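You operate a simulated robot arm through the tools that you are given. There is no shell and no other tool. Be economical: measure what you need, move in short steps, check, and stop when the job is done.

You are at the controls of a simulated robot arm. One attempt, no reset.

Task
Take the pink box marked "laces" from the bare side of the long bench and leave it on the empty shelf spot over the shorts label. Then take the brown sheet on the wire rack and put it away on the grey board. Then close the small label flap. The order counts.
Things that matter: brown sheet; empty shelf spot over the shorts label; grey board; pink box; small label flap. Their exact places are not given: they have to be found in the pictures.

It is judged by the outcome, as a careful person would: the job done as asked, and still so three seconds after it is handed in. It fails if anything else is knocked over, pushed out of place, dropped, spilled or broken. Flat cloth is picked up by pressing the open fingertips on it (5 to 10 N) and closing them slowly along it; thin cloth reads only 2 to 8 mm in the jaws.

Robot
A 6-joint arm with a fingered hand on a trunk, on a base that drives. Base frame: it is fixed to the floor where the robot stands at the start and does not move with it; the origin is under the middle of the robot, x ahead of it, y to its left, z up. Units: mm, degrees, N and s.
With the tool pointing down near the work surface it reaches from about 460 to 940 mm from the robot's upright axis, wherever it stands. Its first joint turns from -166.0 to 166.0 degrees. Places, roughly: brown sheet (20x16x3 cm) [-800, -6000, 900]; empty shelf spot over the shorts label (30x24 cm) [-1320, 100, 980]; grey board (18x15 cm) [-520, -5760, 820]; small label flap [-1100, -700, 1000]. Payload 5 kg.
Tool frame: the origin (TCP) lies between the finger pads and is the grasp point; the fingertips stand 43 mm ahead of it; z points along the fingers, y is the line along which they close. Largest opening 144 mm; the body of the gripper starts 50 mm behind the TCP. The gripper is a hand of 5 fingers: y runs from the thumb to the fingers, the wrist lies at [-21, -133, -233] in the tool frame, and closing takes about 1.5 s.
Orientation is that of the tool frame in the base frame, as a unit quaternion [x, y, z, w]. With the fingers straight down and the wrist toward the robot, the tool's x, y and z point along [0, 1, 0], [1, 0, 0] and [0, 0, -1] of the base frame.

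Tools
- The arm moves only by the tool drive_tool. Its argument "targets" is a list of rows, each an object of numbers (a shift or turn left out is 0, a gripper value left out holds the last): "rx", "ry", "rz": the turn, a rotation vector about the tool's x, y, z in units of 120 degrees (1.0 is 120 degrees); "x", "y", "z": the shift along the tool's x, y, z in units of 200 mm (1.0 is 200 mm). In form: [{"rx": .., "ry": .., "rz": .., "x": .., "y": .., "z": ..}, ...]. A call has 1 to 20 rows; each row is the pose to reach, as a shift and turn from the pose commanded when the call began, along the tool's axes at that moment. "jaw" is the finger opening in mm, from 0 to 144, set as the call begins (left out, the last holds). A call with a number of a shift or a turn outside -1 to 1 is refused whole. Each row takes 0.2 s and may step no farther than 50 mm and 8.6 degrees from the row before; otherwise, or with a gripper value out of range, the whole call is refused. A pose out of reach is approached as far as the arm can. The call stops where the force on the tool passes 40 N (or 10 N more than at its start, if that is more) or the arm is blocked; 0.2 s more then pass. Each finger travels about 72 mm/s and halts on what it meets, pressing with about 29 N; the grip force reading is that of the motor and also rises with nothing between the fingers. The clock runs only during rows and for 0.2 s after the last one: add rows that repeat a pose to give the fingers time. The reply holds the time, the measured pose of the TCP, the force on the tool along the base axes, the opening and the grip force, in the units named above and with some noise, with the torque about the TCP (base axes, N m) and any sound that the robot's microphone picked up.
- Cameras (640 x 400 px; columns grow to the right, rows downward): "scene" is now at [-27.6, 83.1, 1374.1]; the picture's right is [-0.92, -0.39, -0.00], its down [-0.29, 0.68, -0.68] and it looks along [0.26, -0.62, -0.74] (base axes); focal length 214 px, centre (320, 200). "wrist" rides on the gripper at [86, -108, -168] in the tool frame; the picture's right is [-0.80, 0.28, -0.53], its down [-0.54, -0.73, 0.42] and it looks along [-0.27, 0.63, 0.73] (tool axes); focal length 275 px, centre (320, 200).
- get_image(camera): a new picture of that camera. No time passes.
- raise_lower(by): slides the trunk up (or, below 0, down) by that many mm; the arm and the scene camera ride with it, the base frame stays. It gives what a move gives, with no picture.
- base_move(legs): drives the robot by 1 to 6 legs, each [ahead, left, turn to the left] in mm, mm and degrees, along the robot's own axes; the way and the turn of a leg run together, so that a leg with both is an arc; at most 1500 mm and 180 degrees a leg. The arm and the cameras ride along, it lands a little off, and it stops where it bumps. It gives what a move gives.
- move_fingers(index, middle, ring, little, thumb_bend, thumb_turn): sets how far each is bent, from 0 (flat) to 1 (curled in); at 0.3 the hand is open as for a grip, at 0.7 the pads meet at the TCP. One left out holds its place. A second passes; each finger stops where it meets its share of the squeeze, and holds until it gets a number again. A gripper value or a shape takes the hand back. It gives what a move gives, with no picture; readings hold the bend of each and the force on index, middle, ring, little, thumb and palm. thumb_turn goes from beside the hand (0) to across from the fingers (1), as for a grip.
- grasp_type(shape): the hand has 5 fingers and takes this shape, open, in about a second: jaw (thumb against the fingers, like two jaws); tri (thumb and two fingers); tip (a fingertip pinch); poke (one finger out to press); point (the index stretched); flat (the hand flat); cup (the hand cupped); fist (a fist). The gripper value then closes the fingers along that shape, each until it touches; the sizes above hold for jaw. It gives what a move gives, with no picture.
- aim_head(pan, tilt): turns the head with the scene camera to pan (to the left, within 155 degrees either way) and tilt (down, from -29 to 69), counted from straight ahead of the robot. It gives what a move gives.
- point_at(camera, pixels): for up to 12 pixels [column, row] of the newest picture of that camera ("zoom" is the newest enlarged one), the place [x, y, z] in the base frame of the surface seen there, good to about 2 mm. No time passes.
- close_up(camera, box): a new picture of the part [left, top, right, bottom] of that camera's present view, enlarged. No time passes.
- finish_job(): hands the job in; it is judged then, once.

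Keep the steps short. Do not move on a guess: measure, check each grasp and each placing, and mend mistakes. In all there are 110 turns and 90 pictures (those below and enlarged ones count). Leave the gripper open and the arm clear of the work at the hand-in unless told otherwise, and finish with a single line.

The tools are called after "Request:" as name(argument=value, ...) on one line, values as JSON. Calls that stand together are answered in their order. drive_tool: Moves the arm, as the interface text tells. Its arguments: {"type":"object","properties":{"targets":{"type":"array"},"jaw":{"type":"number"}},"required":["targets"]} The other tools are called the same way: raise_lower (by) slides the trunk up or down; grasp_type (shape) gives the hand a shape; move_fingers (index, middle, ring, little, thumb_bend, thumb_turn) moves the fingers one by one; base_move (legs) drives the base; aim_head (pan, tilt) turns the head that bears the scene camera; get_image (camera) takes a picture; point_at (camera, pixels) gives the place of the surface under pixels of a picture; close_up (camera, box) takes an enlarged picture of a part of a camera's view; finish_job () hands the job in.

At the start:

```text
t: 0.0
ee_pos: [-15.1, -372.7, 1127.0]
ee_rot: [0.708, 0.707, 0.001, -0.001]
ft_force: [-0.2, 0.1, 0.2]
torque: [-0.05, -0.04, 0.0]
finger_gap: 143.8
gripper_force: 0.0
shape: jaw
bend: [0.3, 0.3, 0.3, 0.3, 0.3, 0.98]
finger forces: [0.0, 0.0, 0.0, 0.1, 0.1, 0.0]
trunk travel left (down, up): [-303.0, 287.0]
robot x, y, heading: [-0.5, 0.2, -0.0]
head pan, tilt: [-67.0, 47.5]
```

scene: 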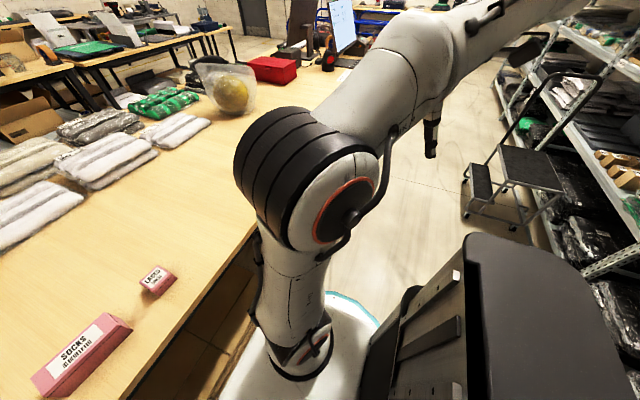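
wrist: 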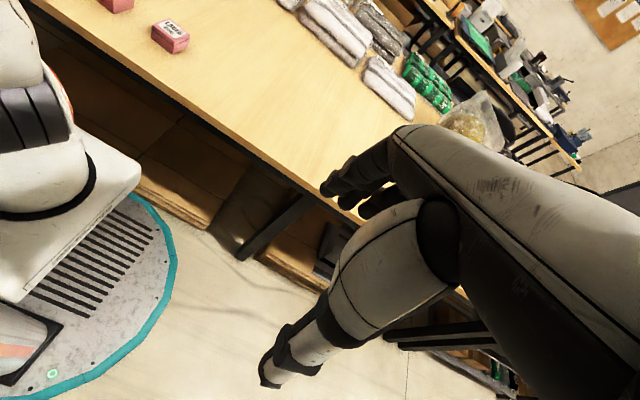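

The pink "laces" box is near scene pixel (157,280), with the larger "socks" box beside it. I'll measure the laces box and take a close-up.

Request:
close_up(camera="scene", box=[20, 230, 220, 400])

Request:
point_at(camera="scene", pixels=[[157, 279], [140, 282], [160, 267], [174, 276], [154, 295], [80, 355], [120, 260], [200, 270], [230, 250], [190, 340]])

```text
2.35 times, centred on (120, 315) of scene
```

zoom: 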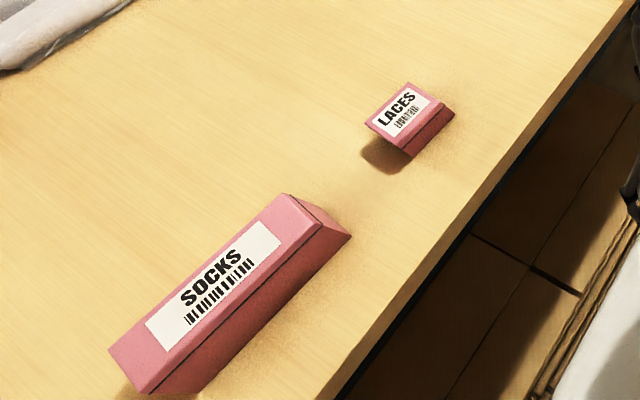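

```text
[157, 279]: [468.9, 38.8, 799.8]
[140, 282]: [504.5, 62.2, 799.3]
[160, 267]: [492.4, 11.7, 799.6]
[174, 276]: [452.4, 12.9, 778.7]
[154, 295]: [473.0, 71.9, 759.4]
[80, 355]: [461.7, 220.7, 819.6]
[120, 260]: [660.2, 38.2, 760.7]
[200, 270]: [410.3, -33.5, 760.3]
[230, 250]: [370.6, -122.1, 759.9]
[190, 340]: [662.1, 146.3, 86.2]
```

The laces box top is at z 800 on a bench at z 760. I'll measure its corners in the zoom, then look around.

Request:
point_at(camera="zoom", pixels=[[368, 124], [408, 85], [438, 104], [402, 147], [452, 113], [411, 156], [320, 200], [346, 234], [286, 198], [480, 205], [400, 125]])

Request:
aim_head(pan=150, tilt=25)

Request:
get_image(camera="scene")

```text
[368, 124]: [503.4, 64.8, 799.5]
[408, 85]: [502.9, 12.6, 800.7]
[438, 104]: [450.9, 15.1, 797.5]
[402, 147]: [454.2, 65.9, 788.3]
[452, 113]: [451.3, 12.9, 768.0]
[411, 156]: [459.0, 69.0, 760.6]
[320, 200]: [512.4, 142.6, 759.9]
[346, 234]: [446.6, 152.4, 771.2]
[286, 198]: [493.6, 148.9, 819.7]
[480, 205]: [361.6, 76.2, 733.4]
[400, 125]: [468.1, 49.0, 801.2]
```

```text
t: 3.1
ee_pos: [-15.2, -372.0, 1126.9]
ee_rot: [0.708, 0.707, 0.0, 0.0]
ft_force: [0.6, 0.3, -0.1]
torque: [0.01, 0.04, 0.01]
finger_gap: 143.5
gripper_force: 0.0
shape: jaw
bend: [0.3, 0.3, 0.3, 0.3, 0.3, 0.98]
finger forces: [0.0, 0.1, 0.0, 0.0, 0.1, 0.0]
trunk travel left (down, up): [-303.0, 287.0]
robot x, y, heading: [-3.2, 0.3, -0.0]
head pan, tilt: [150.0, 25.0]
```

```text
86 pictures are left
```

scene: 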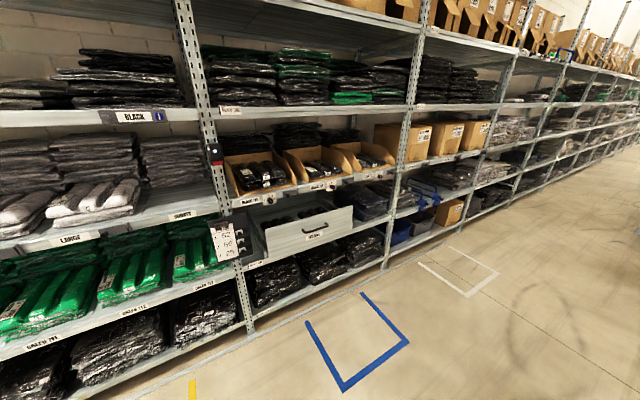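

The laces box is about 52x52x40 centred at (477,39). The empty spot looks to be around (180,200), near the "SHORTS" label. Zooming and measuring.

Request:
close_up(camera="scene", box=[0, 90, 260, 290])

Request:
point_at(camera="scene", pixels=[[183, 215], [175, 200], [205, 190], [160, 215], [222, 240], [70, 240], [130, 117], [215, 155], [314, 236], [190, 390], [290, 300]])

Request:
aim_head(pan=-155, tilt=25)

Request:
get_image(camera="scene")

```text
2.00 times, centred on (130, 190) of scene
```

zoom: 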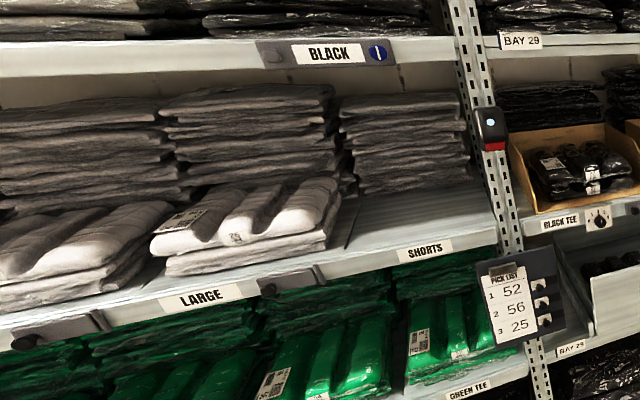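

```text
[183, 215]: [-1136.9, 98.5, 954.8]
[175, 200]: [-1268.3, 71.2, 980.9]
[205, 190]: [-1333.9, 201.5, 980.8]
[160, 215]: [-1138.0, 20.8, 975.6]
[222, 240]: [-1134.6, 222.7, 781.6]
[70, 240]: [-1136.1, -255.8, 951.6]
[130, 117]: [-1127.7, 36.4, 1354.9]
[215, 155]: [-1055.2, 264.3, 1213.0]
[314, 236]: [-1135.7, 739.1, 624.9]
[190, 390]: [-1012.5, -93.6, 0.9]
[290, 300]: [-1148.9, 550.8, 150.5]
```

```text
t: 7.3
ee_pos: [-16.5, -372.3, 1126.4]
ee_rot: [0.707, 0.707, -0.001, 0.0]
ft_force: [-0.5, 0.1, -0.3]
torque: [0.03, -0.04, -0.02]
finger_gap: 143.8
gripper_force: 0.1
shape: jaw
bend: [0.3, 0.3, 0.3, 0.3, 0.3, 0.98]
finger forces: [0.1, 0.1, 0.0, 0.0, 0.1, 0.0]
trunk travel left (down, up): [-303.0, 287.0]
robot x, y, heading: [-1.2, 0.3, 0.3]
head pan, tilt: [-154.7, 25.0]
```

```text
84 pictures are left
```

scene: 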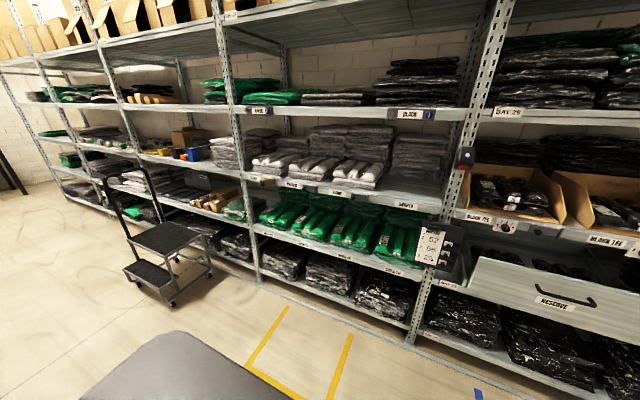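

The shelf is clear at z 981 over SHORTS. Now I'll look for the label flap, around (-1100,-700,1000).

Request:
close_up(camera="scene", box=[220, 130, 360, 220])

Request:
point_at(camera="scene", pixels=[[262, 179], [276, 182], [290, 184], [338, 192], [367, 198], [402, 205], [400, 190], [430, 200], [385, 185]])

Request:
close_up(camera="scene", box=[340, 110, 480, 220])

```text
4.44 times, centred on (290, 175) of scene
```

zoom: 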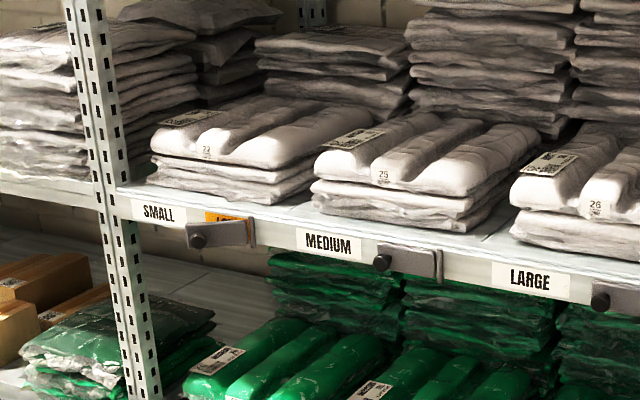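

```text
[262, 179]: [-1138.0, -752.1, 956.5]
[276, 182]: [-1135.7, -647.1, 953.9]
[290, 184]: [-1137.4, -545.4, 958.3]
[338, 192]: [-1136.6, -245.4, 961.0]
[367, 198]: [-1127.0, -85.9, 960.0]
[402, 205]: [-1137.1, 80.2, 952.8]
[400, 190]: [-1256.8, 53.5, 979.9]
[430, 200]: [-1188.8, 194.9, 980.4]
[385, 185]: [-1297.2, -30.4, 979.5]
```

```text
3.64 times, centred on (410, 165) of scene
```

zoom: 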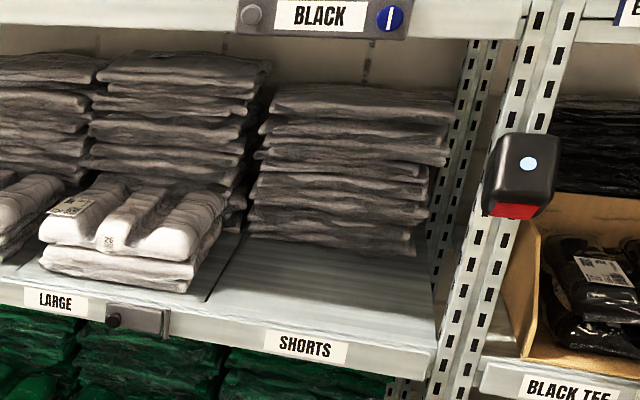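

The spot is a clear stretch of shelf at z 980, and a row of flaps sits on the shelf lip. I'll inspect those later. First I'll back off from the bench and turn left 90°, so the arm on the robot's right side faces the bench.

Request:
base_move(legs=[[-150, 0, 0], [0, 40, 90]])

Request:
aim_head(pan=-90, tilt=50)

Request:
get_image(camera="scene")

Request:
get_image(camera="wrist")

```text
t: 12.5
ee_pos: [195.1, 17.8, 1127.8]
ee_rot: [-0.01, 1.0, 0.001, 0.0]
ft_force: [0.0, -0.1, -0.1]
torque: [0.0, -0.02, -0.01]
finger_gap: 143.8
gripper_force: 0.1
shape: jaw
bend: [0.3, 0.3, 0.3, 0.3, 0.3, 0.98]
finger forces: [0.1, 0.0, 0.0, 0.0, 0.0, 0.0]
trunk travel left (down, up): [-303.0, 287.0]
robot x, y, heading: [-175.9, 24.3, 91.7]
head pan, tilt: [-154.7, 25.0]
```

```text
t: 13.9
ee_pos: [194.4, 18.3, 1125.7]
ee_rot: [-0.01, 1.0, 0.0, -0.001]
ft_force: [1.3, 0.2, 0.6]
torque: [0.02, -0.02, 0.03]
finger_gap: 143.8
gripper_force: 0.1
shape: jaw
bend: [0.3, 0.3, 0.3, 0.3, 0.3, 0.98]
finger forces: [0.0, 0.0, 0.0, 0.0, 0.0, 0.0]
trunk travel left (down, up): [-303.0, 287.0]
robot x, y, heading: [-176.3, 23.6, 91.3]
head pan, tilt: [-90.0, 50.0]
```

```text
81 pictures are left
```

scene: 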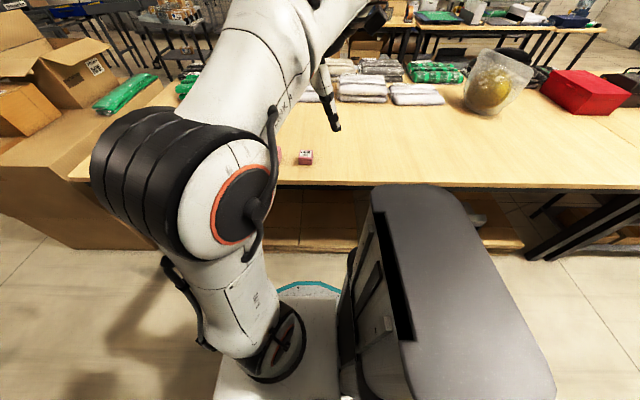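

```text
80 pictures are left
```

wrist: 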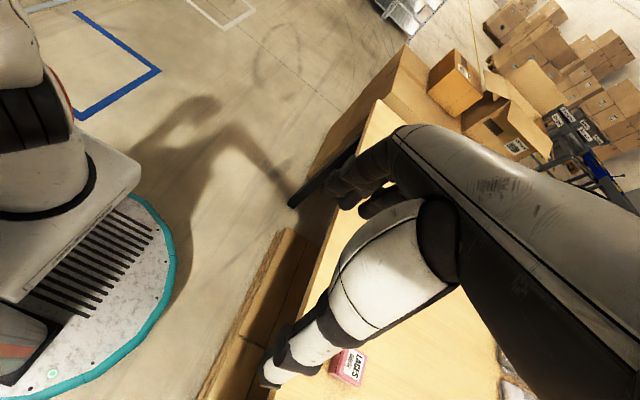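

The laces box is visible at (305,157). I'll reach over the bench while tilting the fingers 30° forward, so the same posture fits under the upper shelf later.

Request:
drive_tool(targets=[{"x": -0.18, "z": 0.05, "ry": -0.05}, {"x": -0.36, "z": 0.1, "ry": -0.1}, {"x": -0.54, "z": 0.15, "ry": -0.15}, {"x": -0.72, "y": 0.03, "z": 0.25, "ry": -0.2}, {"x": -0.9, "y": 0.06, "z": 0.35, "ry": -0.25}])

Request:
get_image(camera="wrist")

```text
t: 15.1
ee_pos: [375.3, 33.0, 1055.6]
ee_rot: [-0.009, 0.966, 0.003, 0.259]
ft_force: [0.1, -0.6, -0.3]
torque: [0.0, -0.03, 0.01]
finger_gap: 143.7
gripper_force: 0.1
shape: jaw
bend: [0.3, 0.3, 0.3, 0.3, 0.3, 0.98]
finger forces: [0.1, 0.0, 0.0, 0.1, 0.0, 0.0]
trunk travel left (down, up): [-303.0, 287.0]
robot x, y, heading: [-180.6, 26.2, 91.0]
head pan, tilt: [-90.0, 50.0]
```

```text
79 pictures are left
```

wrist: 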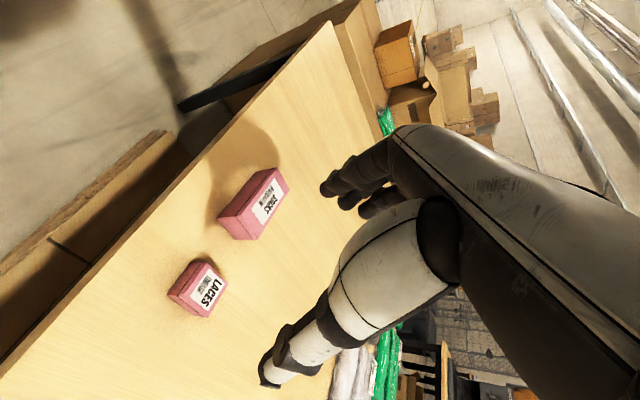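

The arm reached the pose, with z pointing forward-down. I'll narrow the opening to 110 mm to stay clear of the socks box and approach along tool z.

Request:
drive_tool(targets=[{"z": 0.2}, {"z": 0.4, "y": 0.01}, {"z": 0.6, "y": 0.02}, {"z": 0.8, "y": 0.02}, {"z": 0.95, "y": 0.02}, {"z": 0.95, "y": 0.02}], jaw=110)

Request:
get_image(camera="wrist")

Request:
close_up(camera="scene", box=[220, 80, 400, 220])

```text
t: 16.5
ee_pos: [472.0, 40.6, 892.9]
ee_rot: [-0.009, 0.966, 0.003, 0.259]
ft_force: [-0.3, -0.4, 0.4]
torque: [0.01, -0.01, -0.01]
finger_gap: 109.9
gripper_force: 0.0
shape: jaw
bend: [0.26, 0.35, 0.33, 0.33, 0.54, 0.99]
finger forces: [0.0, 0.0, 0.0, 0.0, 0.1, 0.0]
trunk travel left (down, up): [-303.0, 287.0]
robot x, y, heading: [-177.6, 22.2, 91.4]
head pan, tilt: [-90.0, 50.0]
```

```text
78 pictures are left
```

wrist: 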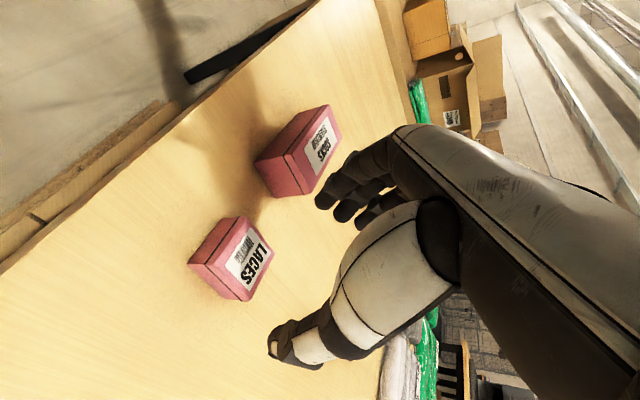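

```text
2.86 times, centred on (310, 150) of scene
```

zoom: 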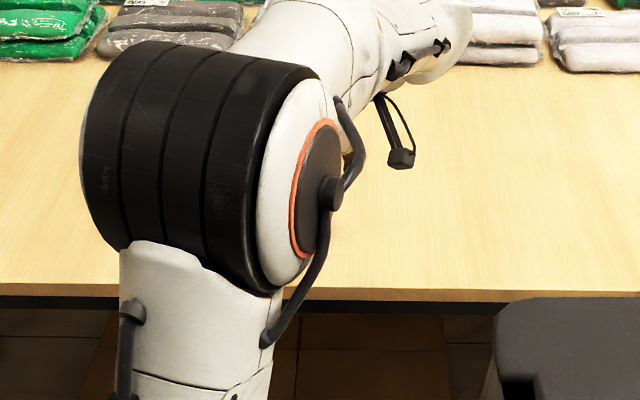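

The box sits directly below the hand, as computed. I'll lower toward z≈825 in short steps.

Request:
drive_tool(targets=[{"x": 0.07, "z": 0.09}, {"x": 0.13, "z": 0.18}, {"x": 0.19, "z": 0.26}, {"x": 0.205, "z": 0.275}])

Request:
get_image(camera="wrist")

```text
t: 17.5
ee_pos: [462.3, 39.6, 822.8]
ee_rot: [-0.009, 0.966, 0.002, 0.259]
ft_force: [0.5, 1.3, -0.6]
torque: [0.0, 0.01, -0.03]
finger_gap: 110.1
gripper_force: 0.1
shape: jaw
bend: [0.26, 0.35, 0.33, 0.33, 0.54, 0.99]
finger forces: [0.1, 0.0, 0.0, 0.0, 0.0, 0.0]
trunk travel left (down, up): [-303.0, 287.0]
robot x, y, heading: [-179.3, 28.5, 91.3]
head pan, tilt: [-90.0, 50.0]
```

```text
76 pictures are left
```

wrist: 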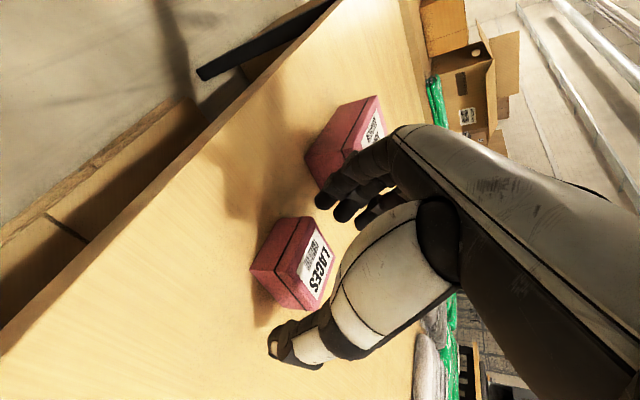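

Request:
point_at(camera="wrist", pixels=[[322, 198], [341, 213], [360, 222], [275, 340], [300, 262], [310, 180]])

```text
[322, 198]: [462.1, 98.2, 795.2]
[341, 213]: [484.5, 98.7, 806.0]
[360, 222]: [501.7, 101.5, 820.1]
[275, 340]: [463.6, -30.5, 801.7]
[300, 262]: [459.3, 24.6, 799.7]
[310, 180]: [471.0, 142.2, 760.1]
```

The fingertips are at z≈795–820, so I'll lower about 20 mm and shift back 8 mm before closing.

Request:
drive_tool(targets=[{"x": 0.045, "z": 0.035}, {"x": 0.085, "z": 0.067}, {"x": 0.085, "z": 0.067}])

Request:
drive_tool(targets=[{}, {}, {}, {}, {}, {}, {}], jaw=60)

Request:
get_image(camera="wrist")

```text
t: 18.3
ee_pos: [454.5, 39.2, 802.9]
ee_rot: [-0.01, 0.966, 0.003, 0.258]
ft_force: [-0.7, -0.1, 3.9]
torque: [0.22, -0.02, 0.05]
finger_gap: 110.4
gripper_force: 0.0
shape: jaw
bend: [0.26, 0.35, 0.33, 0.33, 0.54, 0.99]
finger forces: [3.3, 0.1, 0.1, 0.0, 0.1, 0.0]
trunk travel left (down, up): [-303.0, 287.0]
robot x, y, heading: [-180.7, 26.3, 91.2]
head pan, tilt: [-90.0, 50.0]
```

```text
t: 19.9
ee_pos: [454.1, 40.4, 803.4]
ee_rot: [-0.008, 0.966, 0.002, 0.259]
ft_force: [-0.7, 3.7, 13.5]
torque: [0.78, -0.11, 0.04]
finger_gap: 63.0
gripper_force: 0.0
shape: jaw
bend: [0.74, 0.48, 0.45, 0.43, 0.72, 1.0]
finger forces: [13.4, 0.1, 0.0, 0.1, 0.1, 0.0]
trunk travel left (down, up): [-303.0, 287.0]
robot x, y, heading: [-177.8, 25.6, 91.5]
head pan, tilt: [-90.0, 50.0]
```

```text
75 pictures are left
```

wrist: 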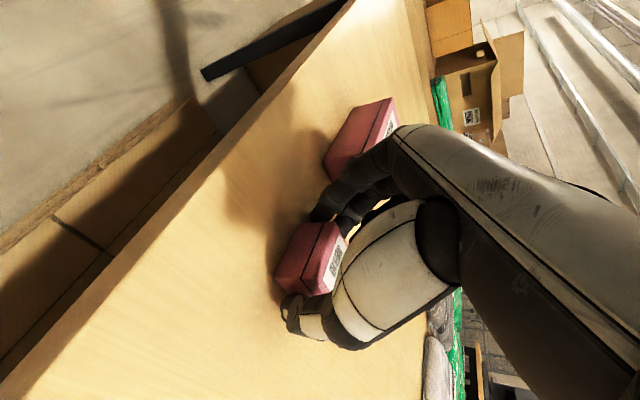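

The index finger presses the bench at 13 N. I'll lift 6 mm, then close onto the box.

Request:
drive_tool(targets=[{"x": -0.018, "z": -0.03}, {"x": -0.018, "z": -0.03}])

Request:
drive_tool(targets=[{}, {}, {}, {}, {}, {}, {}, {}], jaw=35)

Request:
get_image(camera="wrist")

```text
t: 20.5
ee_pos: [453.7, 39.0, 810.2]
ee_rot: [-0.01, 0.966, 0.002, 0.258]
ft_force: [-0.5, 0.3, 1.0]
torque: [0.03, 0.01, 0.01]
finger_gap: 60.6
gripper_force: 0.0
shape: jaw
bend: [0.74, 0.48, 0.45, 0.43, 0.72, 1.0]
finger forces: [0.0, 0.1, 0.0, 0.0, 0.1, 0.0]
trunk travel left (down, up): [-303.0, 287.0]
robot x, y, heading: [-175.2, 23.1, 91.1]
head pan, tilt: [-90.0, 50.0]
```

```text
t: 22.3
ee_pos: [454.6, 40.3, 809.9]
ee_rot: [-0.009, 0.966, 0.003, 0.259]
ft_force: [-0.9, -0.3, -0.3]
torque: [0.01, 0.0, -0.05]
finger_gap: 52.7
gripper_force: 29.4
shape: jaw
bend: [0.74, 0.51, 0.52, 0.49, 0.74, 1.0]
finger forces: [14.3, 7.9, 2.7, 0.0, 25.4, 0.0]
trunk travel left (down, up): [-303.0, 287.0]
robot x, y, heading: [-176.9, 25.4, 91.2]
head pan, tilt: [-90.0, 50.0]
```

```text
74 pictures are left
```

wrist: 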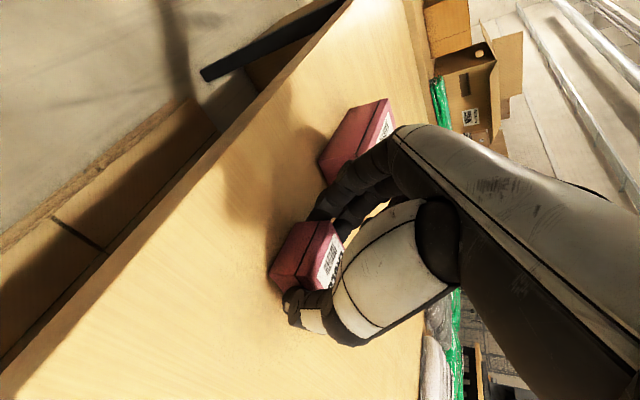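

It is gripped at 52.7 mm, which matches the box width. I'll lift straight up 60 mm and check.

Request:
drive_tool(targets=[{"x": -0.05, "z": -0.087}, {"x": -0.1, "z": -0.173}, {"x": -0.15, "z": -0.26}])

Request:
get_image(camera="wrist")

```text
t: 23.1
ee_pos: [452.8, 37.9, 872.2]
ee_rot: [-0.009, 0.966, 0.003, 0.259]
ft_force: [-0.4, -0.1, -1.0]
torque: [0.01, 0.01, -0.02]
finger_gap: 52.6
gripper_force: 28.3
shape: jaw
bend: [0.74, 0.51, 0.52, 0.49, 0.74, 1.0]
finger forces: [14.4, 7.8, 2.7, 0.0, 25.5, 0.1]
trunk travel left (down, up): [-303.0, 287.0]
robot x, y, heading: [-176.0, 25.1, 91.5]
head pan, tilt: [-90.0, 50.0]
```

```text
73 pictures are left
```

wrist: 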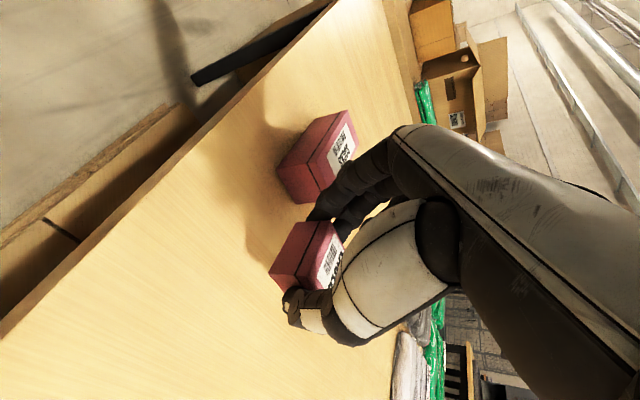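

The box is held. I'll raise and retract.

Request:
drive_tool(targets=[{"x": -0.1, "z": -0.18}, {"x": -0.2, "z": -0.36}, {"x": -0.3, "z": -0.54}, {"x": -0.4, "z": -0.72}, {"x": -0.3, "z": -0.85}, {"x": -0.15, "z": -0.95}])

Request:
drive_tool(targets=[{"x": 0.17, "z": -0.1}, {"x": 0.34, "z": -0.2}, {"x": 0.5, "z": -0.3}, {"x": 0.6, "z": -0.4}])

```text
t: 24.5
ee_pos: [382.6, 38.9, 1050.6]
ee_rot: [-0.011, 0.966, 0.003, 0.259]
ft_force: [0.1, -0.5, -0.4]
torque: [-0.04, 0.05, 0.03]
finger_gap: 52.6
gripper_force: 28.8
shape: jaw
bend: [0.74, 0.51, 0.53, 0.49, 0.74, 1.0]
finger forces: [14.5, 7.8, 2.8, 0.1, 25.5, 0.0]
trunk travel left (down, up): [-303.0, 287.0]
robot x, y, heading: [-180.1, 26.7, 91.4]
head pan, tilt: [-90.0, 50.0]
```

```text
t: 25.5
ee_pos: [241.3, 35.3, 1060.0]
ee_rot: [-0.009, 0.966, 0.003, 0.259]
ft_force: [0.1, 0.8, -1.0]
torque: [0.02, 0.02, 0.0]
finger_gap: 52.5
gripper_force: 29.0
shape: jaw
bend: [0.74, 0.51, 0.53, 0.49, 0.74, 1.0]
finger forces: [14.4, 7.8, 2.9, 0.1, 25.5, 0.0]
trunk travel left (down, up): [-303.0, 287.0]
robot x, y, heading: [-179.8, 26.4, 91.3]
head pan, tilt: [-90.0, 50.0]
```

Now I'll turn so that the arm points at the shelves. I'm aiming for a heading of about −120°, so the hand's side-offset wrist stays clear of the rack post. Then I'll look again.

Request:
base_move(legs=[[0, 0, 149]])

Request:
aim_head(pan=-75, tilt=35)

Request:
get_image(camera="scene")

Request:
get_image(camera="wrist")

```text
t: 32.0
ee_pos: [-536.9, 238.2, 1060.2]
ee_rot: [0.931, -0.255, -0.25, -0.068]
ft_force: [-0.5, 0.7, -0.1]
torque: [-0.01, 0.0, -0.01]
finger_gap: 52.4
gripper_force: 28.7
shape: jaw
bend: [0.74, 0.51, 0.53, 0.49, 0.74, 1.0]
finger forces: [14.4, 7.9, 2.8, 0.1, 25.5, 0.0]
trunk travel left (down, up): [-303.0, 287.0]
robot x, y, heading: [-181.1, 23.7, -120.7]
head pan, tilt: [-90.0, 50.0]
```

```text
t: 32.7
ee_pos: [-538.5, 238.6, 1057.9]
ee_rot: [0.931, -0.256, -0.25, -0.068]
ft_force: [-0.3, 0.3, -0.7]
torque: [-0.01, -0.02, -0.01]
finger_gap: 52.7
gripper_force: 29.1
shape: jaw
bend: [0.74, 0.51, 0.53, 0.49, 0.74, 1.0]
finger forces: [14.5, 7.9, 2.8, 0.1, 25.5, 0.1]
trunk travel left (down, up): [-303.0, 287.0]
robot x, y, heading: [-179.1, 26.9, -120.6]
head pan, tilt: [-75.0, 35.0]
```

```text
72 pictures are left
```

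scene: 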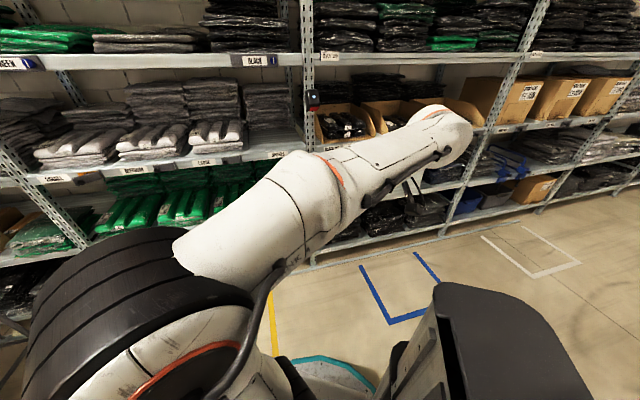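

```text
71 pictures are left
```

wrist: 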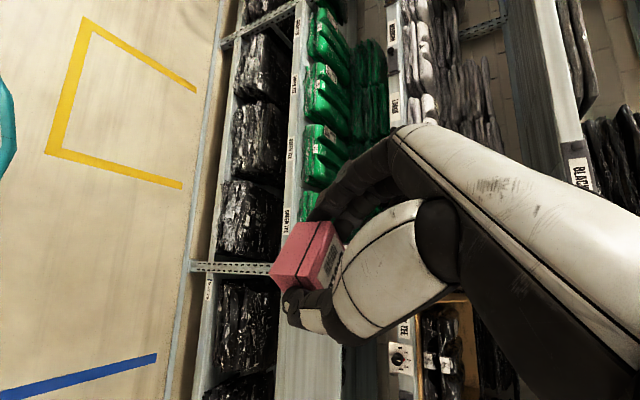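

Measuring forearm heights, the lip of the shelf above and the spot's extents.

Request:
point_at(camera="scene", pixels=[[440, 115], [460, 160], [330, 165], [255, 205], [255, 66], [262, 148], [280, 148], [255, 130], [296, 140], [312, 100], [240, 150], [310, 160]])

Request:
close_up(camera="scene", box=[180, 40, 340, 180])

```text
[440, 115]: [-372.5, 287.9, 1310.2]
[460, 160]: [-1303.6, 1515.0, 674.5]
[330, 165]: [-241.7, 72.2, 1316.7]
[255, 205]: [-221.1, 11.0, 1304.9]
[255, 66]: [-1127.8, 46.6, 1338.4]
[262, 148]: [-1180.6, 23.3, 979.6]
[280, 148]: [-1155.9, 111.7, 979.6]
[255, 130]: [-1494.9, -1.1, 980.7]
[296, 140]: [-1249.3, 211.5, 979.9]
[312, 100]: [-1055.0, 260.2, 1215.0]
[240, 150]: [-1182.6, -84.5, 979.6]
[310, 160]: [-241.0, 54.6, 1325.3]
```

```text
2.86 times, centred on (260, 110) of scene
```

zoom: 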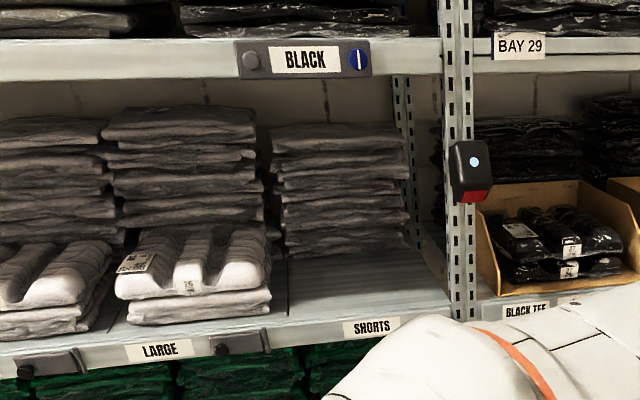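

Request:
point_at(camera="zoom", pixels=[[200, 76], [305, 76], [400, 74], [270, 285], [290, 255], [405, 248], [440, 250], [448, 300], [285, 300], [460, 250], [470, 170]])

```text
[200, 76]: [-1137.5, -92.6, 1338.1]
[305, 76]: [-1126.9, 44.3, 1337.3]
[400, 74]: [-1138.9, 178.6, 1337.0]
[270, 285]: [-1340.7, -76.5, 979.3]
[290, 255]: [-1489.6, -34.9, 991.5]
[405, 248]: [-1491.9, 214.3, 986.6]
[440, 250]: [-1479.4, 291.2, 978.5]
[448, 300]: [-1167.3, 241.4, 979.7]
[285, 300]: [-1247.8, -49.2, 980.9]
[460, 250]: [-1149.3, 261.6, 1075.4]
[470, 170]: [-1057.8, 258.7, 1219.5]
```

The spot spans about x −1190…−1490 and y −50…235, and the upper lip's bottom is at z 1335. I'll aim for a box centre of about (−1285, 95). First I'll drive to the stand-off position.

Request:
base_move(legs=[[502, -273, 0]])

Request:
aim_head(pan=-65, tilt=25)

Request:
get_image(camera="scene")

Request:
get_image(camera="wrist")

```text
t: 36.0
ee_pos: [-1032.5, -49.6, 1059.0]
ee_rot: [0.931, -0.257, -0.25, -0.069]
ft_force: [0.5, -0.4, -1.3]
torque: [-0.03, -0.02, -0.02]
finger_gap: 52.8
gripper_force: 29.0
shape: jaw
bend: [0.74, 0.51, 0.53, 0.49, 0.74, 1.0]
finger forces: [14.4, 7.8, 2.8, 0.1, 25.6, 0.0]
trunk travel left (down, up): [-303.0, 287.0]
robot x, y, heading: [-673.9, -262.7, -121.0]
head pan, tilt: [-75.0, 35.0]
```

```text
t: 36.7
ee_pos: [-1033.9, -49.2, 1060.0]
ee_rot: [0.931, -0.257, -0.249, -0.069]
ft_force: [0.4, 0.1, -0.4]
torque: [-0.01, -0.02, 0.03]
finger_gap: 52.8
gripper_force: 28.9
shape: jaw
bend: [0.74, 0.51, 0.53, 0.49, 0.74, 1.0]
finger forces: [14.4, 7.8, 2.8, 0.1, 25.4, 0.0]
trunk travel left (down, up): [-303.0, 287.0]
robot x, y, heading: [-674.5, -263.0, -120.8]
head pan, tilt: [-65.0, 25.0]
```

```text
69 pictures are left
```

scene: 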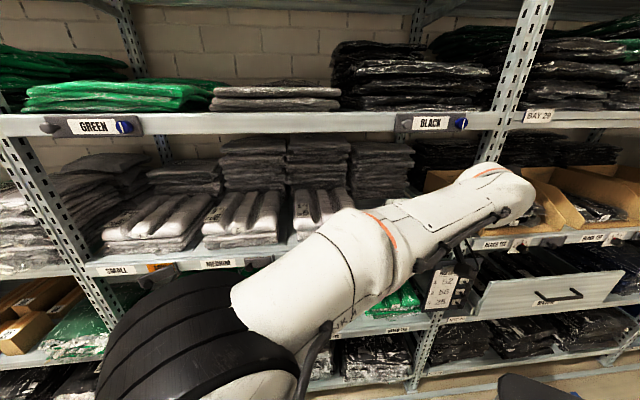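

```text
68 pictures are left
```

wrist: 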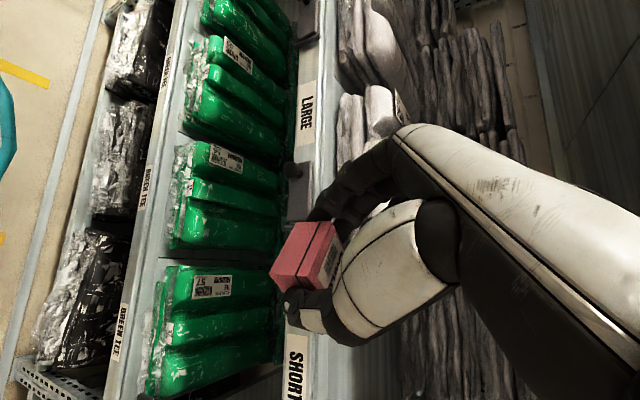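

The path looks clear. I'll go in under the upper shelf in two calls, first sliding slightly toward +y.

Request:
drive_tool(targets=[{"x": -0.1, "y": -0.035, "z": 0.073}, {"x": -0.2, "y": -0.07, "z": 0.145}, {"x": -0.3, "y": -0.105, "z": 0.218}, {"x": -0.4, "y": -0.142, "z": 0.29}, {"x": -0.52, "y": -0.12, "z": 0.36}, {"x": -0.64, "y": -0.09, "z": 0.43}, {"x": -0.765, "y": -0.065, "z": 0.5}])

Request:
get_image(camera="scene")

Request:
get_image(camera="wrist")

```text
t: 38.3
ee_pos: [-1184.2, 57.5, 1049.3]
ee_rot: [0.931, -0.256, -0.249, -0.069]
ft_force: [0.3, 0.1, 0.3]
torque: [0.05, -0.01, -0.03]
finger_gap: 52.6
gripper_force: 29.1
shape: jaw
bend: [0.74, 0.51, 0.53, 0.49, 0.74, 1.0]
finger forces: [14.5, 7.8, 3.0, 0.0, 25.6, 0.1]
trunk travel left (down, up): [-303.0, 287.0]
robot x, y, heading: [-670.7, -258.7, -120.8]
head pan, tilt: [-65.0, 25.0]
```

```text
67 pictures are left
```

scene: 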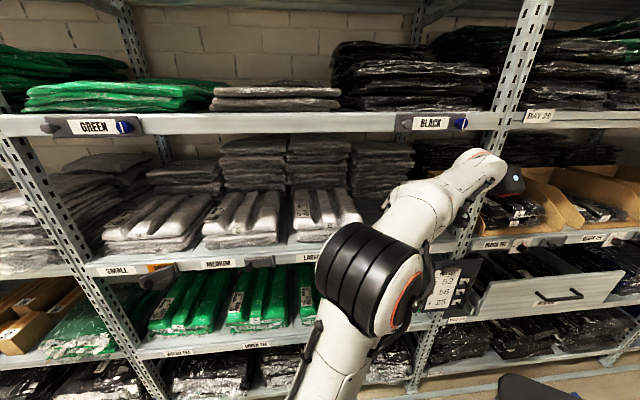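

```text
66 pictures are left
```

wrist: 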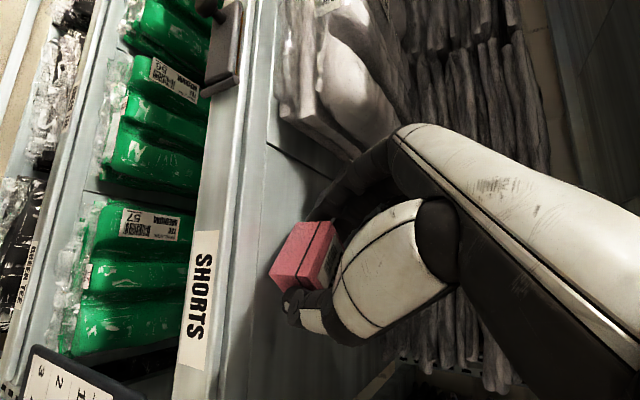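

The wrist at about (490,165) looks near the scanner at (512,178). I'll measure both.

Request:
close_up(camera="scene", box=[420, 120, 560, 240])

Request:
point_at(camera="scene", pixels=[[480, 155], [495, 168], [490, 190], [512, 180], [508, 192], [470, 170], [440, 185], [505, 170]])

```text
3.33 times, centred on (490, 180) of scene
```

zoom: 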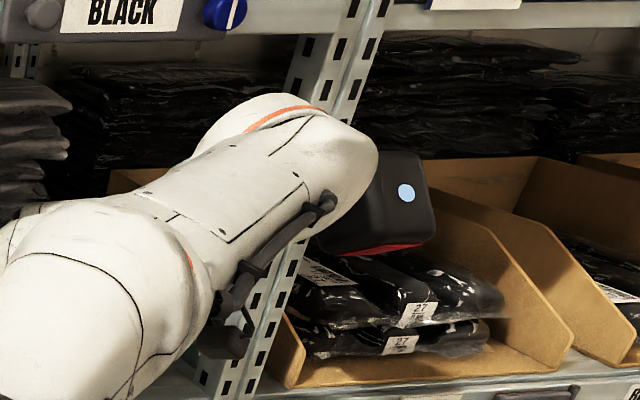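

```text
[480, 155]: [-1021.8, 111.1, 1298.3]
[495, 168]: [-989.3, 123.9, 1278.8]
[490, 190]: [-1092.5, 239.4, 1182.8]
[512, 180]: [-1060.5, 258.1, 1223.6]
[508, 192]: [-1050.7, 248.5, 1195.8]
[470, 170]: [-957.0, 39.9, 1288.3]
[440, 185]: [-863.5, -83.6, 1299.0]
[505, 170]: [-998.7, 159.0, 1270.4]
```

The wrist clears the scanner by about 45 mm and the lip by about 35 mm. I'll go in the last 80 mm, mostly along −x.

Request:
drive_tool(targets=[{"x": -0.08, "y": 0.034, "z": 0.051}, {"x": -0.157, "y": 0.068, "z": 0.102}, {"x": -0.235, "y": 0.102, "z": 0.153}, {"x": -0.313, "y": 0.136, "z": 0.205}])

Request:
close_up(camera="scene", box=[360, 100, 560, 260])

Request:
get_image(camera="wrist")

```text
t: 39.3
ee_pos: [-1261.9, 70.3, 1044.3]
ee_rot: [0.931, -0.257, -0.25, -0.069]
ft_force: [-0.1, 0.5, -0.1]
torque: [0.0, 0.01, 0.02]
finger_gap: 52.7
gripper_force: 28.9
shape: jaw
bend: [0.74, 0.51, 0.53, 0.49, 0.74, 1.0]
finger forces: [14.6, 7.9, 2.9, 0.0, 25.5, 0.0]
trunk travel left (down, up): [-303.0, 287.0]
robot x, y, heading: [-673.8, -263.3, -120.7]
head pan, tilt: [-65.0, 25.0]
```

```text
2.50 times, centred on (460, 180) of scene
```

zoom: 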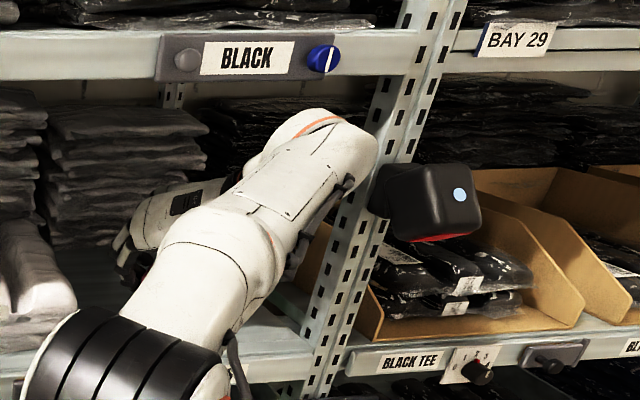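

```text
63 pictures are left
```

wrist: 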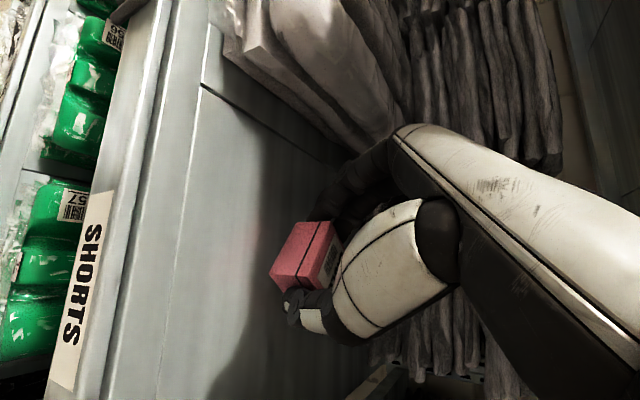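

The position is good at TCP (−1262,70). I'll lower straight down in small steps, watching the force.

Request:
drive_tool(targets=[{"x": 0.01, "z": 0.017}, {"x": 0.02, "z": 0.035}, {"x": 0.027, "z": 0.047}])

Request:
drive_tool(targets=[{"x": 0.005, "z": 0.0087}])

```text
t: 40.1
ee_pos: [-1262.0, 70.4, 1033.1]
ee_rot: [0.931, -0.258, -0.249, -0.07]
ft_force: [-0.7, 0.8, -0.7]
torque: [-0.04, -0.02, -0.01]
finger_gap: 52.4
gripper_force: 29.2
shape: jaw
bend: [0.74, 0.51, 0.53, 0.49, 0.74, 1.0]
finger forces: [14.5, 7.8, 2.9, 0.0, 25.5, 0.0]
trunk travel left (down, up): [-303.0, 287.0]
robot x, y, heading: [-673.7, -262.6, -120.9]
head pan, tilt: [-65.0, 25.0]
```

```text
t: 40.5
ee_pos: [-1260.6, 70.6, 1031.6]
ee_rot: [0.931, -0.257, -0.25, -0.069]
ft_force: [-0.4, -0.2, 0.0]
torque: [-0.01, -0.02, 0.01]
finger_gap: 52.4
gripper_force: 29.4
shape: jaw
bend: [0.74, 0.51, 0.53, 0.49, 0.74, 1.0]
finger forces: [14.5, 7.8, 3.0, 0.0, 25.5, 0.0]
trunk travel left (down, up): [-303.0, 287.0]
robot x, y, heading: [-672.3, -263.0, -120.9]
head pan, tilt: [-65.0, 25.0]
```

No contact yet, so I'll go 1–2 mm more at a time.

Request:
drive_tool(targets=[{"x": 0.005, "z": 0.0087}])

Request:
drive_tool(targets=[{"x": 0.004, "z": 0.007}])

```text
t: 40.9
ee_pos: [-1260.9, 71.2, 1031.1]
ee_rot: [0.931, -0.257, -0.25, -0.069]
ft_force: [0.1, -1.2, 2.0]
torque: [0.05, 0.01, 0.04]
finger_gap: 52.8
gripper_force: 29.1
shape: jaw
bend: [0.74, 0.51, 0.53, 0.49, 0.74, 1.0]
finger forces: [14.6, 8.0, 3.6, 0.1, 25.8, 0.1]
trunk travel left (down, up): [-303.0, 287.0]
robot x, y, heading: [-673.8, -263.8, -121.0]
head pan, tilt: [-65.0, 25.0]
```

```text
t: 41.3
ee_pos: [-1261.4, 71.6, 1029.5]
ee_rot: [0.931, -0.258, -0.251, -0.069]
ft_force: [1.0, -1.3, 5.1]
torque: [0.16, 0.14, 0.04]
finger_gap: 52.6
gripper_force: 28.8
shape: jaw
bend: [0.74, 0.51, 0.53, 0.49, 0.74, 1.0]
finger forces: [14.5, 8.3, 5.7, 0.1, 26.3, 0.0]
trunk travel left (down, up): [-303.0, 287.0]
robot x, y, heading: [-676.1, -263.1, -120.8]
head pan, tilt: [-65.0, 25.0]
```

The box is resting on the shelf with about 5 N. I'll open to 80 mm and look.

Request:
drive_tool(targets=[{}, {}, {}, {}, {}], jaw=90)

Request:
get_image(camera="wrist")

```text
t: 42.5
ee_pos: [-1260.4, 71.6, 1027.9]
ee_rot: [0.931, -0.258, -0.25, -0.069]
ft_force: [-0.4, 0.4, -0.4]
torque: [0.01, -0.02, 0.0]
finger_gap: 89.4
gripper_force: 0.0
shape: jaw
bend: [0.28, 0.4, 0.37, 0.4, 0.64, 1.0]
finger forces: [0.1, 0.0, 0.0, 0.0, 0.0, 0.0]
trunk travel left (down, up): [-303.0, 287.0]
robot x, y, heading: [-671.6, -261.6, -120.8]
head pan, tilt: [-65.0, 25.0]
```

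```text
62 pictures are left
```

wrist: 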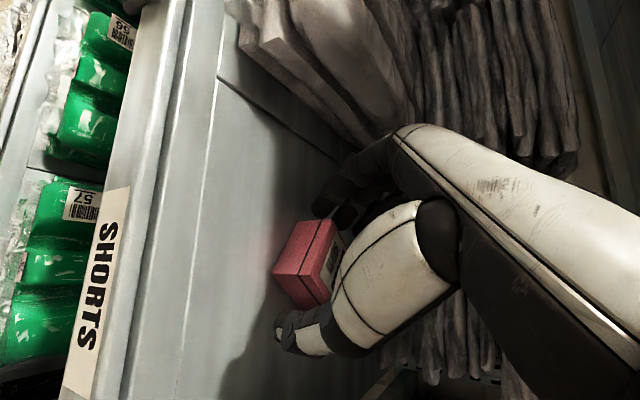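

The fingers are clear of the box on both sides. I'll back out nearly horizontally, staying under the upper lip.

Request:
drive_tool(targets=[{"x": -0.025, "z": -0.043}, {"x": 0.061, "z": -0.093}, {"x": 0.148, "z": -0.143}, {"x": 0.234, "z": -0.193}, {"x": 0.364, "y": -0.07, "z": -0.268}, {"x": 0.494, "y": -0.14, "z": -0.343}, {"x": 0.624, "y": -0.14, "z": -0.418}, {"x": 0.754, "y": -0.14, "z": -0.493}])

Request:
get_image(camera="wrist")

```text
t: 44.3
ee_pos: [-1094.3, 3.5, 1037.8]
ee_rot: [0.931, -0.257, -0.249, -0.07]
ft_force: [-0.1, 0.1, 0.9]
torque: [-0.01, 0.0, -0.01]
finger_gap: 89.6
gripper_force: 0.1
shape: jaw
bend: [0.28, 0.4, 0.37, 0.4, 0.64, 1.0]
finger forces: [0.0, 0.0, 0.0, 0.0, 0.0, 0.0]
trunk travel left (down, up): [-303.0, 287.0]
robot x, y, heading: [-670.6, -267.2, -121.0]
head pan, tilt: [-65.0, 25.0]
```

```text
61 pictures are left
```

wrist: 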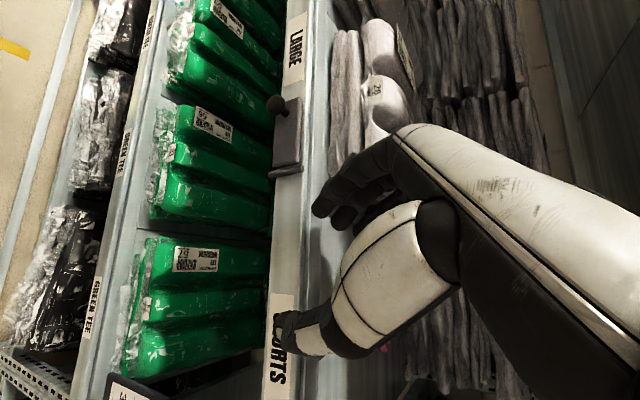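

I'll retract further and then verify the box.

Request:
drive_tool(targets=[{"x": 0.18, "z": -0.11}, {"x": 0.36, "z": -0.23}, {"x": 0.54, "z": -0.35}, {"x": 0.65, "z": -0.45}])

Request:
get_image(camera="scene")

```text
t: 45.3
ee_pos: [-977.0, -86.9, 1052.6]
ee_rot: [0.931, -0.259, -0.247, -0.071]
ft_force: [-0.1, 0.4, -0.5]
torque: [-0.04, 0.0, 0.02]
finger_gap: 89.6
gripper_force: 0.2
shape: jaw
bend: [0.28, 0.4, 0.37, 0.4, 0.64, 1.0]
finger forces: [0.0, 0.0, 0.0, 0.0, 0.0, 0.0]
out of reach, approached as far as the arm can: row 3, 4
trunk travel left (down, up): [-303.0, 287.0]
robot x, y, heading: [-672.4, -264.6, -121.0]
head pan, tilt: [-65.0, 25.0]
```

```text
60 pictures are left
```

scene: 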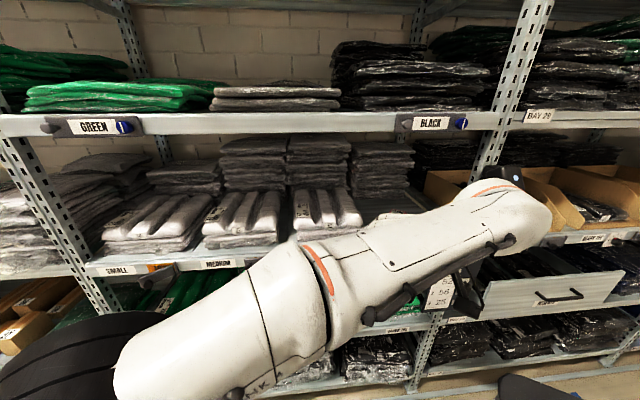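

I'll drive away from the shelf, square up to heading −90°, and look at both the placed box and the way ahead.

Request:
base_move(legs=[[0, 450, 0], [0, 0, 31]])

Request:
aim_head(pan=-115, tilt=15)

Request:
get_image(camera="scene")

Request:
aim_head(pan=0, tilt=25)

Request:
get_image(camera="scene")

```text
t: 49.6
ee_pos: [-637.1, -499.3, 1052.8]
ee_rot: [0.966, -0.002, -0.257, -0.003]
ft_force: [0.0, -0.2, 0.1]
torque: [0.02, 0.01, -0.04]
finger_gap: 89.9
gripper_force: 0.1
shape: jaw
bend: [0.28, 0.4, 0.37, 0.4, 0.64, 1.0]
finger forces: [0.1, 0.0, 0.1, 0.0, 0.1, 0.0]
trunk travel left (down, up): [-303.0, 287.0]
robot x, y, heading: [-284.6, -495.4, -90.1]
head pan, tilt: [-65.0, 25.0]
```

```text
t: 50.7
ee_pos: [-637.3, -500.0, 1053.2]
ee_rot: [0.966, -0.003, -0.257, -0.003]
ft_force: [0.1, 0.4, -0.4]
torque: [-0.02, 0.0, -0.01]
finger_gap: 89.7
gripper_force: 0.0
shape: jaw
bend: [0.28, 0.4, 0.37, 0.4, 0.64, 1.0]
finger forces: [0.1, 0.1, 0.1, 0.1, 0.0, 0.0]
trunk travel left (down, up): [-303.0, 287.0]
robot x, y, heading: [-284.3, -495.5, -90.1]
head pan, tilt: [-115.0, 15.0]
```

```text
59 pictures are left
```

scene: 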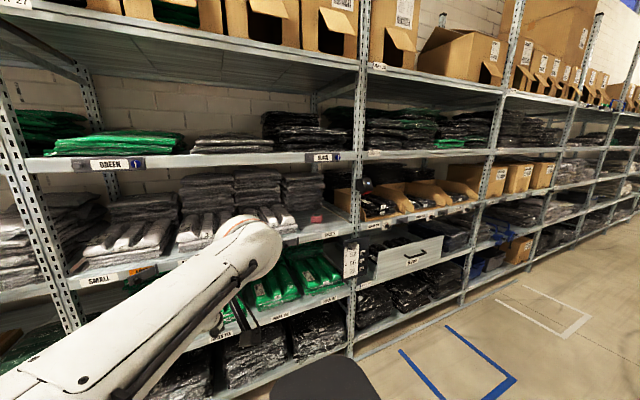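

```text
t: 52.7
ee_pos: [-635.6, -499.8, 1053.1]
ee_rot: [0.966, -0.003, -0.257, -0.003]
ft_force: [-0.3, 0.4, -0.3]
torque: [0.0, -0.02, -0.04]
finger_gap: 90.1
gripper_force: 0.0
shape: jaw
bend: [0.28, 0.4, 0.37, 0.4, 0.64, 1.0]
finger forces: [0.0, 0.0, 0.0, 0.1, 0.0, 0.0]
trunk travel left (down, up): [-303.0, 287.0]
robot x, y, heading: [-281.8, -496.7, -89.8]
head pan, tilt: [0.0, 25.0]
```

```text
58 pictures are left
```

scene: 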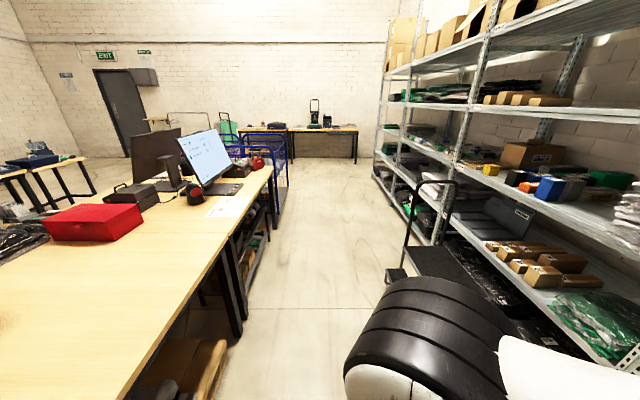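

The pink box can be seen on the shelf at (316,217). Next I'll measure the aisle ahead.

Request:
point_at(camera="scene", pixels=[[393, 277], [385, 300], [243, 330], [240, 250], [280, 200], [268, 150], [293, 160], [315, 118], [350, 130], [285, 126], [273, 210], [375, 170]])

Request:
close_up(camera="scene", box=[210, 90, 370, 190])

```text
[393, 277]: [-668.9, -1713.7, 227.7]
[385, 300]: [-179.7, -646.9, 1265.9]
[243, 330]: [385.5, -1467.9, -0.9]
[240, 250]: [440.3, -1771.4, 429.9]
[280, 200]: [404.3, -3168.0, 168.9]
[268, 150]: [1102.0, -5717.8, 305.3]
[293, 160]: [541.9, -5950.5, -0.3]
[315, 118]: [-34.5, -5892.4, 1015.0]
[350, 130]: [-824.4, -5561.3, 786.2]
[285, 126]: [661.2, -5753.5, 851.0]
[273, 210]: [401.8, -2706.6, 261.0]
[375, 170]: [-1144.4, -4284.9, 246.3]
```

```text
4.00 times, centred on (290, 140) of scene
```

zoom: 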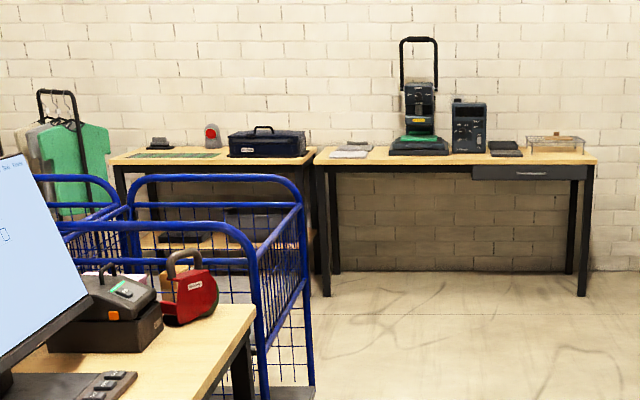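

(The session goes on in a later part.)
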